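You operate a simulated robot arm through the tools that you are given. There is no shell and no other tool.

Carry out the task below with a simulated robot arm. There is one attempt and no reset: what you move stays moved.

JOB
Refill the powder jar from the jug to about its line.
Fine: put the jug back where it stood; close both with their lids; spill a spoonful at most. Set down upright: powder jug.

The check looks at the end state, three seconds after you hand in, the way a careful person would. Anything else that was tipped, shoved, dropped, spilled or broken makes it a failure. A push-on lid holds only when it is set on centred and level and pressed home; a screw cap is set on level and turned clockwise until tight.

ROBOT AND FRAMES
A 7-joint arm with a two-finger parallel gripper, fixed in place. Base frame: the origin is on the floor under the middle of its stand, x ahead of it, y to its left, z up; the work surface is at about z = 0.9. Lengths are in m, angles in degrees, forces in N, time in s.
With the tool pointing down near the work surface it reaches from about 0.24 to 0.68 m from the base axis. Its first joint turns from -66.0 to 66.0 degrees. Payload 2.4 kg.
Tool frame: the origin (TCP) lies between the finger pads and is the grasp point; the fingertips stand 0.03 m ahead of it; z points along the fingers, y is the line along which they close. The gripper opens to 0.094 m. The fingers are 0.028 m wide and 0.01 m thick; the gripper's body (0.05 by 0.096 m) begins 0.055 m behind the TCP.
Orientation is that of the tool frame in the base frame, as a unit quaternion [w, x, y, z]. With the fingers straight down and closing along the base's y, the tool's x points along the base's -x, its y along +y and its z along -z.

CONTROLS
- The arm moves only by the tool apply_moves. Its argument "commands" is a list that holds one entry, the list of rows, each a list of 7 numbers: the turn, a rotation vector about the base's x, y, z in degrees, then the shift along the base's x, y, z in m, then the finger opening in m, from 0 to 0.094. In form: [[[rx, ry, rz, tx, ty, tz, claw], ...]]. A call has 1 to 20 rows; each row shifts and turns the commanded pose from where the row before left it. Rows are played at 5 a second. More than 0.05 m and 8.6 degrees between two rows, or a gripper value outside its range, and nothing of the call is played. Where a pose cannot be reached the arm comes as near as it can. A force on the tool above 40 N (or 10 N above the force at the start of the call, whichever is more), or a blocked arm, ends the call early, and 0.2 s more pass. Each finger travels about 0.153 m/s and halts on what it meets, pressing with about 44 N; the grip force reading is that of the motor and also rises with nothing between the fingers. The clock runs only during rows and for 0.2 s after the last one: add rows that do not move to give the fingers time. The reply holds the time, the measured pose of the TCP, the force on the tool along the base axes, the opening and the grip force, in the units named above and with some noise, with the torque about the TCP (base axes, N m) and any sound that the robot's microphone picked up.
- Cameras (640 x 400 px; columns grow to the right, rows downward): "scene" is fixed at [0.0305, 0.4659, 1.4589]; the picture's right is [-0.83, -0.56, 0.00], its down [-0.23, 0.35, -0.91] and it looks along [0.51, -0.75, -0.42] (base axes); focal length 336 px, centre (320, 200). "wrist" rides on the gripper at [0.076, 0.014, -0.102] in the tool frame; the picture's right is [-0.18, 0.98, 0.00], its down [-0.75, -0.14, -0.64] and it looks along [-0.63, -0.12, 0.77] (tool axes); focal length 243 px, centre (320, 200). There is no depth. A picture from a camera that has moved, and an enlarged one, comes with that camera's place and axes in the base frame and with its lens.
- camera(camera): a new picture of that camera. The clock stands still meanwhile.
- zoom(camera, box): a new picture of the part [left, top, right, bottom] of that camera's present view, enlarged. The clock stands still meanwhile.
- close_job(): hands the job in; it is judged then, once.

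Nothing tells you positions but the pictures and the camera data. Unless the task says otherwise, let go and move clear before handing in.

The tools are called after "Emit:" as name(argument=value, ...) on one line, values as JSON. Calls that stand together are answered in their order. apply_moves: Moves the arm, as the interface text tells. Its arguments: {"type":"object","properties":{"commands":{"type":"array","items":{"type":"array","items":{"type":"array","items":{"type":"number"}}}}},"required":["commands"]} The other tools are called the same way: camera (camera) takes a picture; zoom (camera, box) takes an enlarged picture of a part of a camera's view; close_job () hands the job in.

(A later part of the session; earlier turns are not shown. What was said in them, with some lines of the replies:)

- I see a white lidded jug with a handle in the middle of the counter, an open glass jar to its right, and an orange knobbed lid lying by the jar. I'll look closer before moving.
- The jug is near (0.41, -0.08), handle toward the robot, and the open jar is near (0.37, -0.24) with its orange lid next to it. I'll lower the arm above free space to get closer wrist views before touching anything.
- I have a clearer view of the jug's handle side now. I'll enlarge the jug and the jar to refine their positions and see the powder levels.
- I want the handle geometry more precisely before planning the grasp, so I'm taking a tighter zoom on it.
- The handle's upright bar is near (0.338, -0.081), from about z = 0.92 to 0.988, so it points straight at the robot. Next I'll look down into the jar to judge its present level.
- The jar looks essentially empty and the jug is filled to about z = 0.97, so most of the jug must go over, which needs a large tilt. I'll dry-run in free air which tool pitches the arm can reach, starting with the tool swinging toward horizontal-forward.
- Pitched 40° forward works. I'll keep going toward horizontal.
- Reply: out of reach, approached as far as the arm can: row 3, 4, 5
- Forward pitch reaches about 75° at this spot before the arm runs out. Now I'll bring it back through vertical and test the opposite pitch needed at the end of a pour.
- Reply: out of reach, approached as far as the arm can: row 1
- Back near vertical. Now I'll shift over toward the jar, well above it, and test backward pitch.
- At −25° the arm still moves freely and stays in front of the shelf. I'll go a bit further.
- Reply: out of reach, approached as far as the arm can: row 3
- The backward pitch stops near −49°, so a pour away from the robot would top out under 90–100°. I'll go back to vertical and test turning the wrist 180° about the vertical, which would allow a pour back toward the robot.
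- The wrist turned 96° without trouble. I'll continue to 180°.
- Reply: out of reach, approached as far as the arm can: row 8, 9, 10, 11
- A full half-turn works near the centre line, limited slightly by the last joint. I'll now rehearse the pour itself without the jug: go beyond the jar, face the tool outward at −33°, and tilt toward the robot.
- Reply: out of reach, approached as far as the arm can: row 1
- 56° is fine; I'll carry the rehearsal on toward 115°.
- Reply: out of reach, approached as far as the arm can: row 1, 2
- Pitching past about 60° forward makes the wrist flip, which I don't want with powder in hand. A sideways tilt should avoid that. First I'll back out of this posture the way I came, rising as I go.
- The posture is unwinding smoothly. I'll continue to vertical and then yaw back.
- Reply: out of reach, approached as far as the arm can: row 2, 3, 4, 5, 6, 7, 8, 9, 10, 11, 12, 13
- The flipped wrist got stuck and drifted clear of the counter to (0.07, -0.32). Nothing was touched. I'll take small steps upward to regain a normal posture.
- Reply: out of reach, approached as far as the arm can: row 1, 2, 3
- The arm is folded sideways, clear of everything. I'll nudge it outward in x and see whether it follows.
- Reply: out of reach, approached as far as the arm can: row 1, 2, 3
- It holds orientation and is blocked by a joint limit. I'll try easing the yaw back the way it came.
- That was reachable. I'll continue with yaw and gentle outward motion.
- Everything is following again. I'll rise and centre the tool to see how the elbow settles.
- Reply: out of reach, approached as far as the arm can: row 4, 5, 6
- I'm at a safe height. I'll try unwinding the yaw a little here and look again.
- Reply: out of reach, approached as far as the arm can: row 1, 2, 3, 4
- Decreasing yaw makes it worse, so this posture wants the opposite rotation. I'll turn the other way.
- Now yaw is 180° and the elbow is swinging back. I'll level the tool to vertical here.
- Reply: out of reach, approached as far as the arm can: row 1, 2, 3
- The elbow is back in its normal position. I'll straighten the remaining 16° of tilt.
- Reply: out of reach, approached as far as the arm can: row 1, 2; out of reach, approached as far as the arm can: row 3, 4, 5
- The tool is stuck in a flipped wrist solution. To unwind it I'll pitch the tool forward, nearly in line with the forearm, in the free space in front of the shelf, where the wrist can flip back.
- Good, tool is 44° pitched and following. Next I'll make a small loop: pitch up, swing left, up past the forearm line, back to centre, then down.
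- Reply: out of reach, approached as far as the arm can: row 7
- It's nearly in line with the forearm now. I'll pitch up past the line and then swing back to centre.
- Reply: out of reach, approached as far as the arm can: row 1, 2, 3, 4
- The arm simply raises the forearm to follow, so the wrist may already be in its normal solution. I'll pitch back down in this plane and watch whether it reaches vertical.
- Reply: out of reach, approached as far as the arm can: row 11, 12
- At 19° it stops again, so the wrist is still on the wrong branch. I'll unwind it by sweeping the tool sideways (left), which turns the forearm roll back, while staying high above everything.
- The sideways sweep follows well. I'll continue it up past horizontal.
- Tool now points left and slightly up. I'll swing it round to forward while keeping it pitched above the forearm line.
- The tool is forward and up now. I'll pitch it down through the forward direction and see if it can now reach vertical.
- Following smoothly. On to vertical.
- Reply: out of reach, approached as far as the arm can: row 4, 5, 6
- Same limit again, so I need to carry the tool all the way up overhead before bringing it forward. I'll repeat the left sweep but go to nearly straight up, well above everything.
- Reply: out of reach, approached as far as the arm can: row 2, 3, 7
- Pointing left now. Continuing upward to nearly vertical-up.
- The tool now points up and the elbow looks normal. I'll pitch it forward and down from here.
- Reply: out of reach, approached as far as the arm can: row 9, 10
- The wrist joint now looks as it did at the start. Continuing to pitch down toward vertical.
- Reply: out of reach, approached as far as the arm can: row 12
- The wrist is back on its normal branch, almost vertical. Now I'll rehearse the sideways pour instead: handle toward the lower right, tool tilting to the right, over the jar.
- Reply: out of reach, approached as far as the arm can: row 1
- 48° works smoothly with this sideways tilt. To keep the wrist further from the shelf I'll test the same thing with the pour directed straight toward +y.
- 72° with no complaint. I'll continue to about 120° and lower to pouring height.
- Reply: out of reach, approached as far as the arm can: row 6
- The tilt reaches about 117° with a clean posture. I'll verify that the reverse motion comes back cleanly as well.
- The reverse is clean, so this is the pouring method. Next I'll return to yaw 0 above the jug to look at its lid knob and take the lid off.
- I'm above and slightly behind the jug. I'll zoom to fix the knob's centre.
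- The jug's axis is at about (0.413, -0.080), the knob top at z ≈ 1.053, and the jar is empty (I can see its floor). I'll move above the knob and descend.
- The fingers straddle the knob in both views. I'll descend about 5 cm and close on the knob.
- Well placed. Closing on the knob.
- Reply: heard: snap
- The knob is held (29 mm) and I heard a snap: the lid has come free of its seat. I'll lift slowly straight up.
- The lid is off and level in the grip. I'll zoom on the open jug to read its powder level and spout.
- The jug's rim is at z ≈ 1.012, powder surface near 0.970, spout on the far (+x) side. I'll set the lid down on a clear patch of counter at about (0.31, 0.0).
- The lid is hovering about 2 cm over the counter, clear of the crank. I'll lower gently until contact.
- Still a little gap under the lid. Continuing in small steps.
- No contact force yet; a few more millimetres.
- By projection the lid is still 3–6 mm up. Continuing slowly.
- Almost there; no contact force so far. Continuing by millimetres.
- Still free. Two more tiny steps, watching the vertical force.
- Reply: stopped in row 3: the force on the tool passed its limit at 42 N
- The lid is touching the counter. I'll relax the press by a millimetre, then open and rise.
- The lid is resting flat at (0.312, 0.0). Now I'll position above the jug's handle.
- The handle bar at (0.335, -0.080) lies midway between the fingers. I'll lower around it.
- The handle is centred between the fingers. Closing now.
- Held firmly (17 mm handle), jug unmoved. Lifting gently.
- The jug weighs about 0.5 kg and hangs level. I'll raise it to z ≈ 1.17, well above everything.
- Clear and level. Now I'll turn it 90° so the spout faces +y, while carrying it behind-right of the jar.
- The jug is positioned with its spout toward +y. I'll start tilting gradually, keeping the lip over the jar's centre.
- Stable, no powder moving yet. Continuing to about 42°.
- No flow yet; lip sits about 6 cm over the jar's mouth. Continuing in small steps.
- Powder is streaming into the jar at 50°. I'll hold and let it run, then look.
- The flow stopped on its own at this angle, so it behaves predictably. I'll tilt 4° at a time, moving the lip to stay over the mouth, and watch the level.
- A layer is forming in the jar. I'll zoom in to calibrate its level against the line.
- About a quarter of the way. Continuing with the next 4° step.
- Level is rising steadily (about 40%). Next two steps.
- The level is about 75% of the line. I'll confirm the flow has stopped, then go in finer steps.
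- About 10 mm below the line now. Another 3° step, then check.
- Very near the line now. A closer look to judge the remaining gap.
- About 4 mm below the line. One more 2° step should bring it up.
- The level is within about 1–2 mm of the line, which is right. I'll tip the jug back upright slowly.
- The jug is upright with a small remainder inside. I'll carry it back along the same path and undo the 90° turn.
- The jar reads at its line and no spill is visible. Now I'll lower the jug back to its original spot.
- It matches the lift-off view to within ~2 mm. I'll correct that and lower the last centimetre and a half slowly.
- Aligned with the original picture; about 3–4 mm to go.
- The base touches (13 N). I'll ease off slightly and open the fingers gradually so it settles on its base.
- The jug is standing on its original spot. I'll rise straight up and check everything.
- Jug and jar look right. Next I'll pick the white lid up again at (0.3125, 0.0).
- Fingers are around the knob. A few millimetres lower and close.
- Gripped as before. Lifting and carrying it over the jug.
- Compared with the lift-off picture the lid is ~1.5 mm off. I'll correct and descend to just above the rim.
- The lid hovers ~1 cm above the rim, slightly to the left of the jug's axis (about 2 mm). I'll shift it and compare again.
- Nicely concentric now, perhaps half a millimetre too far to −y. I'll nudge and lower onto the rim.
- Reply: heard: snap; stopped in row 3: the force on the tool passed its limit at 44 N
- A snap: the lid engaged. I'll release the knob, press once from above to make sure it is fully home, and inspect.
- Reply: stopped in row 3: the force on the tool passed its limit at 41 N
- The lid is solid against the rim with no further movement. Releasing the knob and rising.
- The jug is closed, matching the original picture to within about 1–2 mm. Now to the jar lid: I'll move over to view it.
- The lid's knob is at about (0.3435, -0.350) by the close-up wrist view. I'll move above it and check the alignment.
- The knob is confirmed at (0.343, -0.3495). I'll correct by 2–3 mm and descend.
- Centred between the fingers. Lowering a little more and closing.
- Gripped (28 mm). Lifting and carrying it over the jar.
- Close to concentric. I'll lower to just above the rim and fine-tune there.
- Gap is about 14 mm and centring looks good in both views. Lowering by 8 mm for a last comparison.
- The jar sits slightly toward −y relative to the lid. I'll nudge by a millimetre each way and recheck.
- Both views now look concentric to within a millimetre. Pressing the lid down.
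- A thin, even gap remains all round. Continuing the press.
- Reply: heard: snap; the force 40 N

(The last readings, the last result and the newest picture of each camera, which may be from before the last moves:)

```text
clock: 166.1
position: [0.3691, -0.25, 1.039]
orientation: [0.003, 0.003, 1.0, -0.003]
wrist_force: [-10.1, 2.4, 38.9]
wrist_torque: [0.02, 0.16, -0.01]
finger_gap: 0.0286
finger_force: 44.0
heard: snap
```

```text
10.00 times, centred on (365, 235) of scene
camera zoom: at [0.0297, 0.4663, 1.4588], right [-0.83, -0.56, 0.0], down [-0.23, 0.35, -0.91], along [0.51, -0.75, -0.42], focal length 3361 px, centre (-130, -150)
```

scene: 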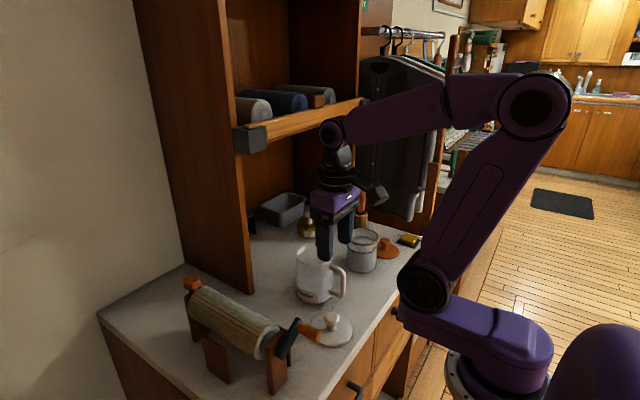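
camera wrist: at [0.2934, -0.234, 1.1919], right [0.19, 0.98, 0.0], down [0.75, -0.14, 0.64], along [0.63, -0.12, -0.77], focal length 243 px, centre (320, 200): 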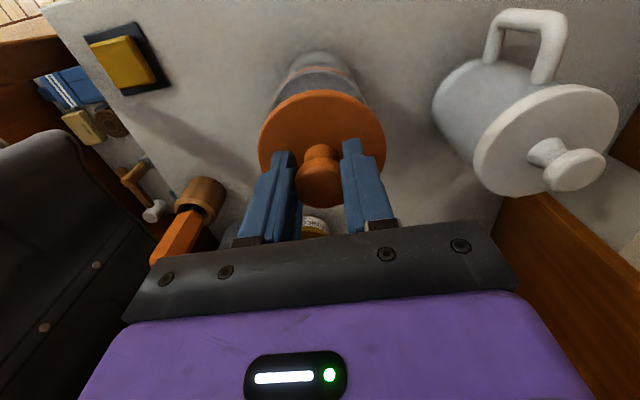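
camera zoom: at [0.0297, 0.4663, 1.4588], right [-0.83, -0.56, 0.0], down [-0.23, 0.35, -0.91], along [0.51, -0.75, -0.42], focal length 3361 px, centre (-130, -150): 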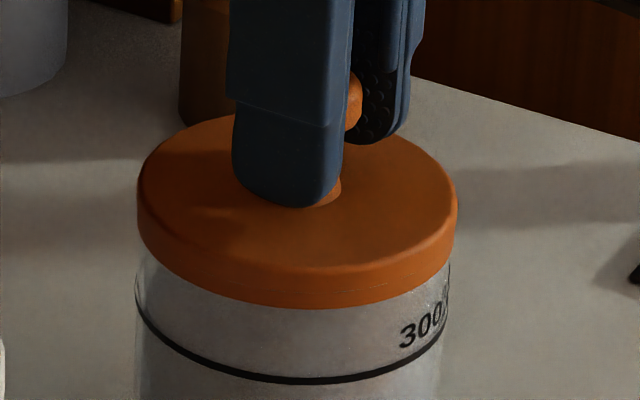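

Snap heard and the lid is flush. I'll ease the pressure, open, and rise clear.

Emit:
apply_moves(commands=[[[0, 0, 0, 0, 0, 0.001, 0.0], [0, 0, 0, 0, 0, 0, 0.03], [0, 0, 0, 0, 0, 0, 0.045], [0, 0, 0, 0, 0, 0, 0.06], [0, 0, 0, 0, 0, 0, 0.06], [0, 0, 0, 0, 0, 0.02, 0.06], [0, 0, 0, 0, 0, 0.03, 0.06], [0, 0, 0, 0, 0, 0.04, 0.06], [0, 0, 0, 0, 0, 0.04, 0.06], [0, 0, 0, 0, 0, 0, 0.06]]])

Emit:
zoom(camera="scene", box=[335, 205, 395, 275])

Emit:
camera(camera="scene")

Emit:
camera(camera="wrist")

```text
clock: 168.2
position: [0.3688, -0.2499, 1.166]
orientation: [0.0, 0.002, 1.0, -0.001]
wrist_force: [0.9, -0.3, 0.1]
wrist_torque: [0.02, -0.02, -0.01]
finger_gap: 0.0603
finger_force: 0.1
```

```text
5.71 times, centred on (365, 240) of scene
camera zoom: at [0.0305, 0.4659, 1.4589], right [-0.83, -0.56, 0.0], down [-0.23, 0.35, -0.91], along [0.51, -0.75, -0.42], focal length 1920 px, centre (63, -29)
```

zoom: 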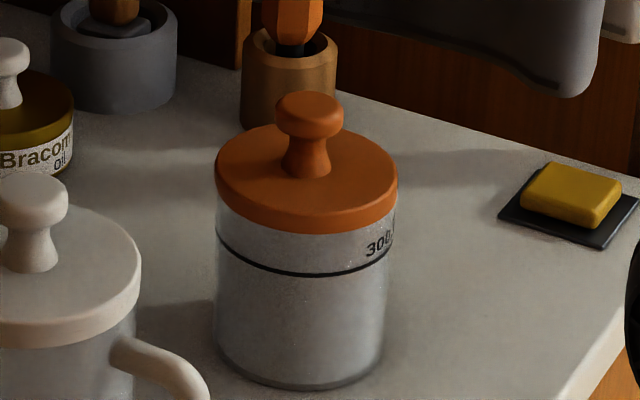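

```text
taken
```

scene: 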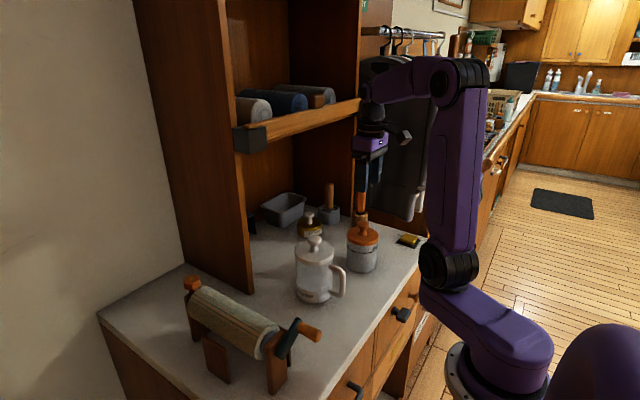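

```text
taken
camera wrist: at [0.2928, -0.2362, 1.2686], right [0.19, 0.98, 0.0], down [0.75, -0.14, 0.64], along [0.63, -0.12, -0.77], focal length 243 px, centre (320, 200)
```

wrist: 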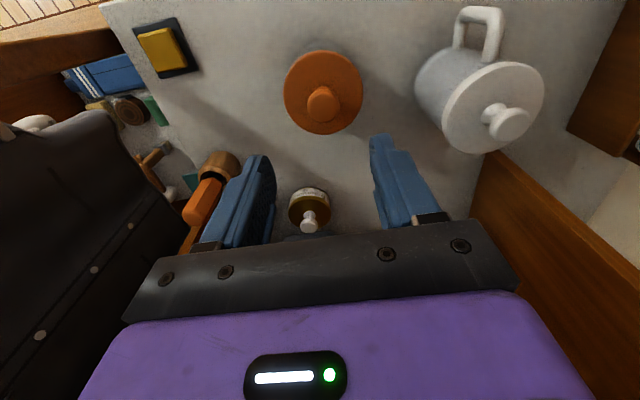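

Both vessels are closed. I'll make a last close inspection of the lids and the counter for any spill, then park the arm higher.

Emit:
apply_moves(commands=[[[0, 0, 0, -0.02, 0.01, 0.04, 0.06], [0, 0, 0, -0.03, 0.01, 0.04, 0.06], [0, 0, 0, -0.03, 0.01, 0.04, 0.06], [0, 0, 0, -0.01, 0.01, 0.03, 0.06], [0, 0, 0, 0, 0, 0, 0.06], [0, 0, 0, 0, 0, 0, 0.06]]])

Emit:
zoom(camera="scene", box=[270, 190, 430, 320])

Emit:
zoom(camera="scene", box=[340, 225, 385, 278])

Emit:
zoom(camera="wrist", box=[120, 20, 420, 220])

Emit:
zoom(camera="scene", box=[290, 235, 350, 275])

```text
refused: row 2 steps farther than a row can; nothing moved
```

```text
3.08 times, centred on (350, 255) of scene
camera zoom: at [0.0305, 0.4659, 1.4589], right [-0.83, -0.56, 0.0], down [-0.23, 0.35, -0.91], along [0.51, -0.75, -0.42], focal length 1034 px, centre (228, 31)
```

zoom: 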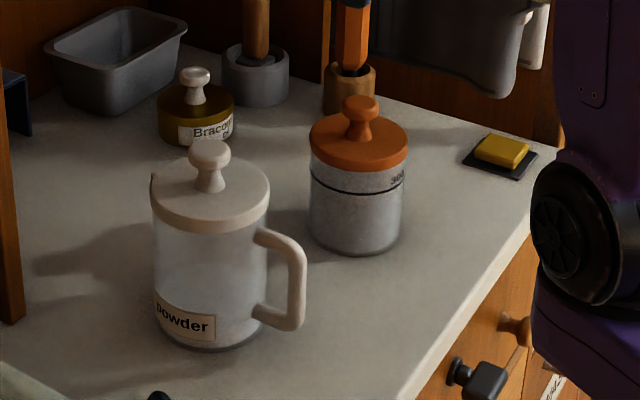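

```text
7.55 times, centred on (362, 252) of scene
camera zoom: at [0.0305, 0.4659, 1.4589], right [-0.83, -0.56, 0.0], down [-0.23, 0.35, -0.91], along [0.51, -0.75, -0.42], focal length 2536 px, centre (-1, -189)
```

zoom: 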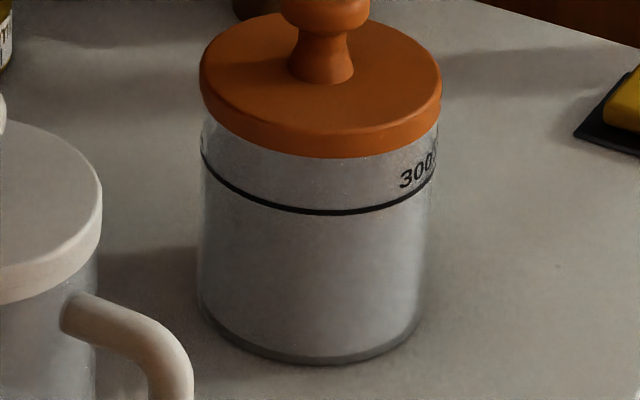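

```text
2.00 times, centred on (270, 120) of wrist
camera zoom: at [0.2928, -0.2362, 1.2686], right [0.19, 0.98, 0.0], down [0.75, -0.14, 0.64], along [0.63, -0.12, -0.77], focal length 485 px, centre (420, 360)
```

zoom: 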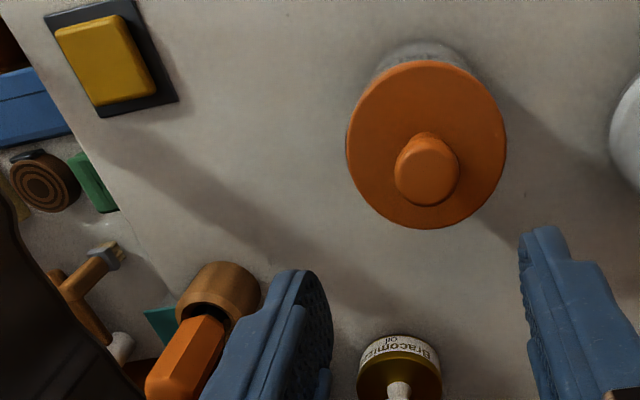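

```text
10.00 times, centred on (320, 255) of scene
camera zoom: at [0.0305, 0.4659, 1.4589], right [-0.83, -0.56, 0.0], down [-0.23, 0.35, -0.91], along [0.51, -0.75, -0.42], focal length 3361 px, centre (320, -350)
```

zoom: 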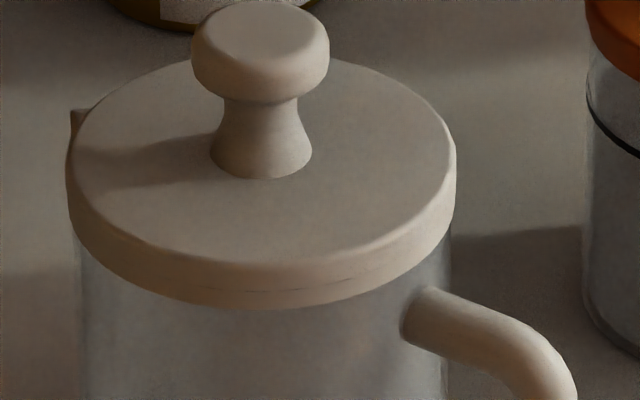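

Lids are flush and level, the jar stands where it was, its level is at the line, and the counter is clean. I'll move the arm clear (with smaller steps) and hand in.

Emit:
apply_moves(commands=[[[0, 0, 0, -0.015, 0.008, 0.03, 0.06], [0, 0, 0, -0.02, 0.008, 0.035, 0.06], [0, 0, 0, -0.02, 0.008, 0.035, 0.06], [0, 0, 0, -0.02, 0.008, 0.035, 0.06], [0, 0, 0, -0.01, 0.01, 0.02, 0.06], [0, 0, 0, 0, 0, 0, 0.06], [0, 0, 0, 0, 0, 0, 0.06]]])

Emit:
camera(camera="scene")

Emit:
zoom(camera="scene", box=[260, 180, 440, 320])

```text
clock: 169.8
position: [0.2845, -0.2093, 1.3227]
orientation: [0.001, 0.003, 1.0, -0.001]
wrist_force: [-0.5, -0.4, 0.2]
wrist_torque: [0.0, 0.0, -0.01]
finger_gap: 0.0598
finger_force: 0.0
```

```text
taken
```

scene: 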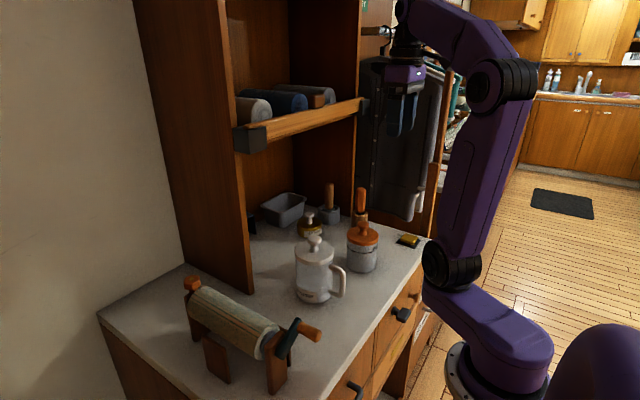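

```text
2.86 times, centred on (350, 250) of scene
camera zoom: at [0.0305, 0.4659, 1.4589], right [-0.83, -0.56, 0.0], down [-0.23, 0.35, -0.91], along [0.51, -0.75, -0.42], focal length 960 px, centre (234, 57)
```

zoom: 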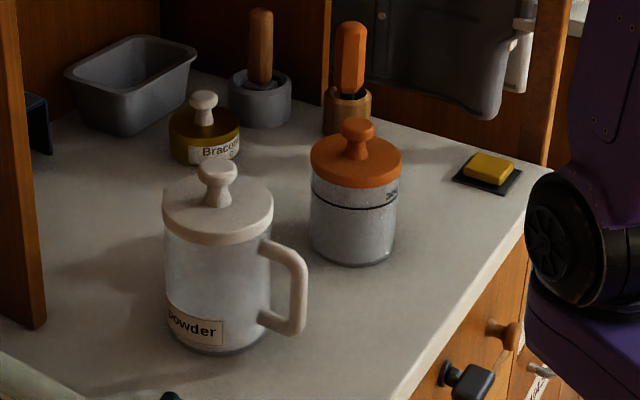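

The jar is filled to about its line and closed, and the jug is upright on its original spot and closed. Nothing else was disturbed and the arm is clear, so I'm handing in.

Emit:
close_job()

```text
The job is handed in.
```

I've handed the job in. The powder jar is filled to within about 1–2 mm of its 300 ml line, and both the jar and the jug are closed.

- **Jug:** it stands upright within a few millimetres of where it started, with a little powder left inside.
- **Lids:** I heard each lid snap home, and both look level and flush in the pictures.
- **Spill and surroundings:** I saw no powder on the counter, and nothing else was moved.

While I was testing reach before touching anything, the arm got stuck in an awkward posture and swung off past the edge of the counter. It hit nothing, and I worked it back before starting.
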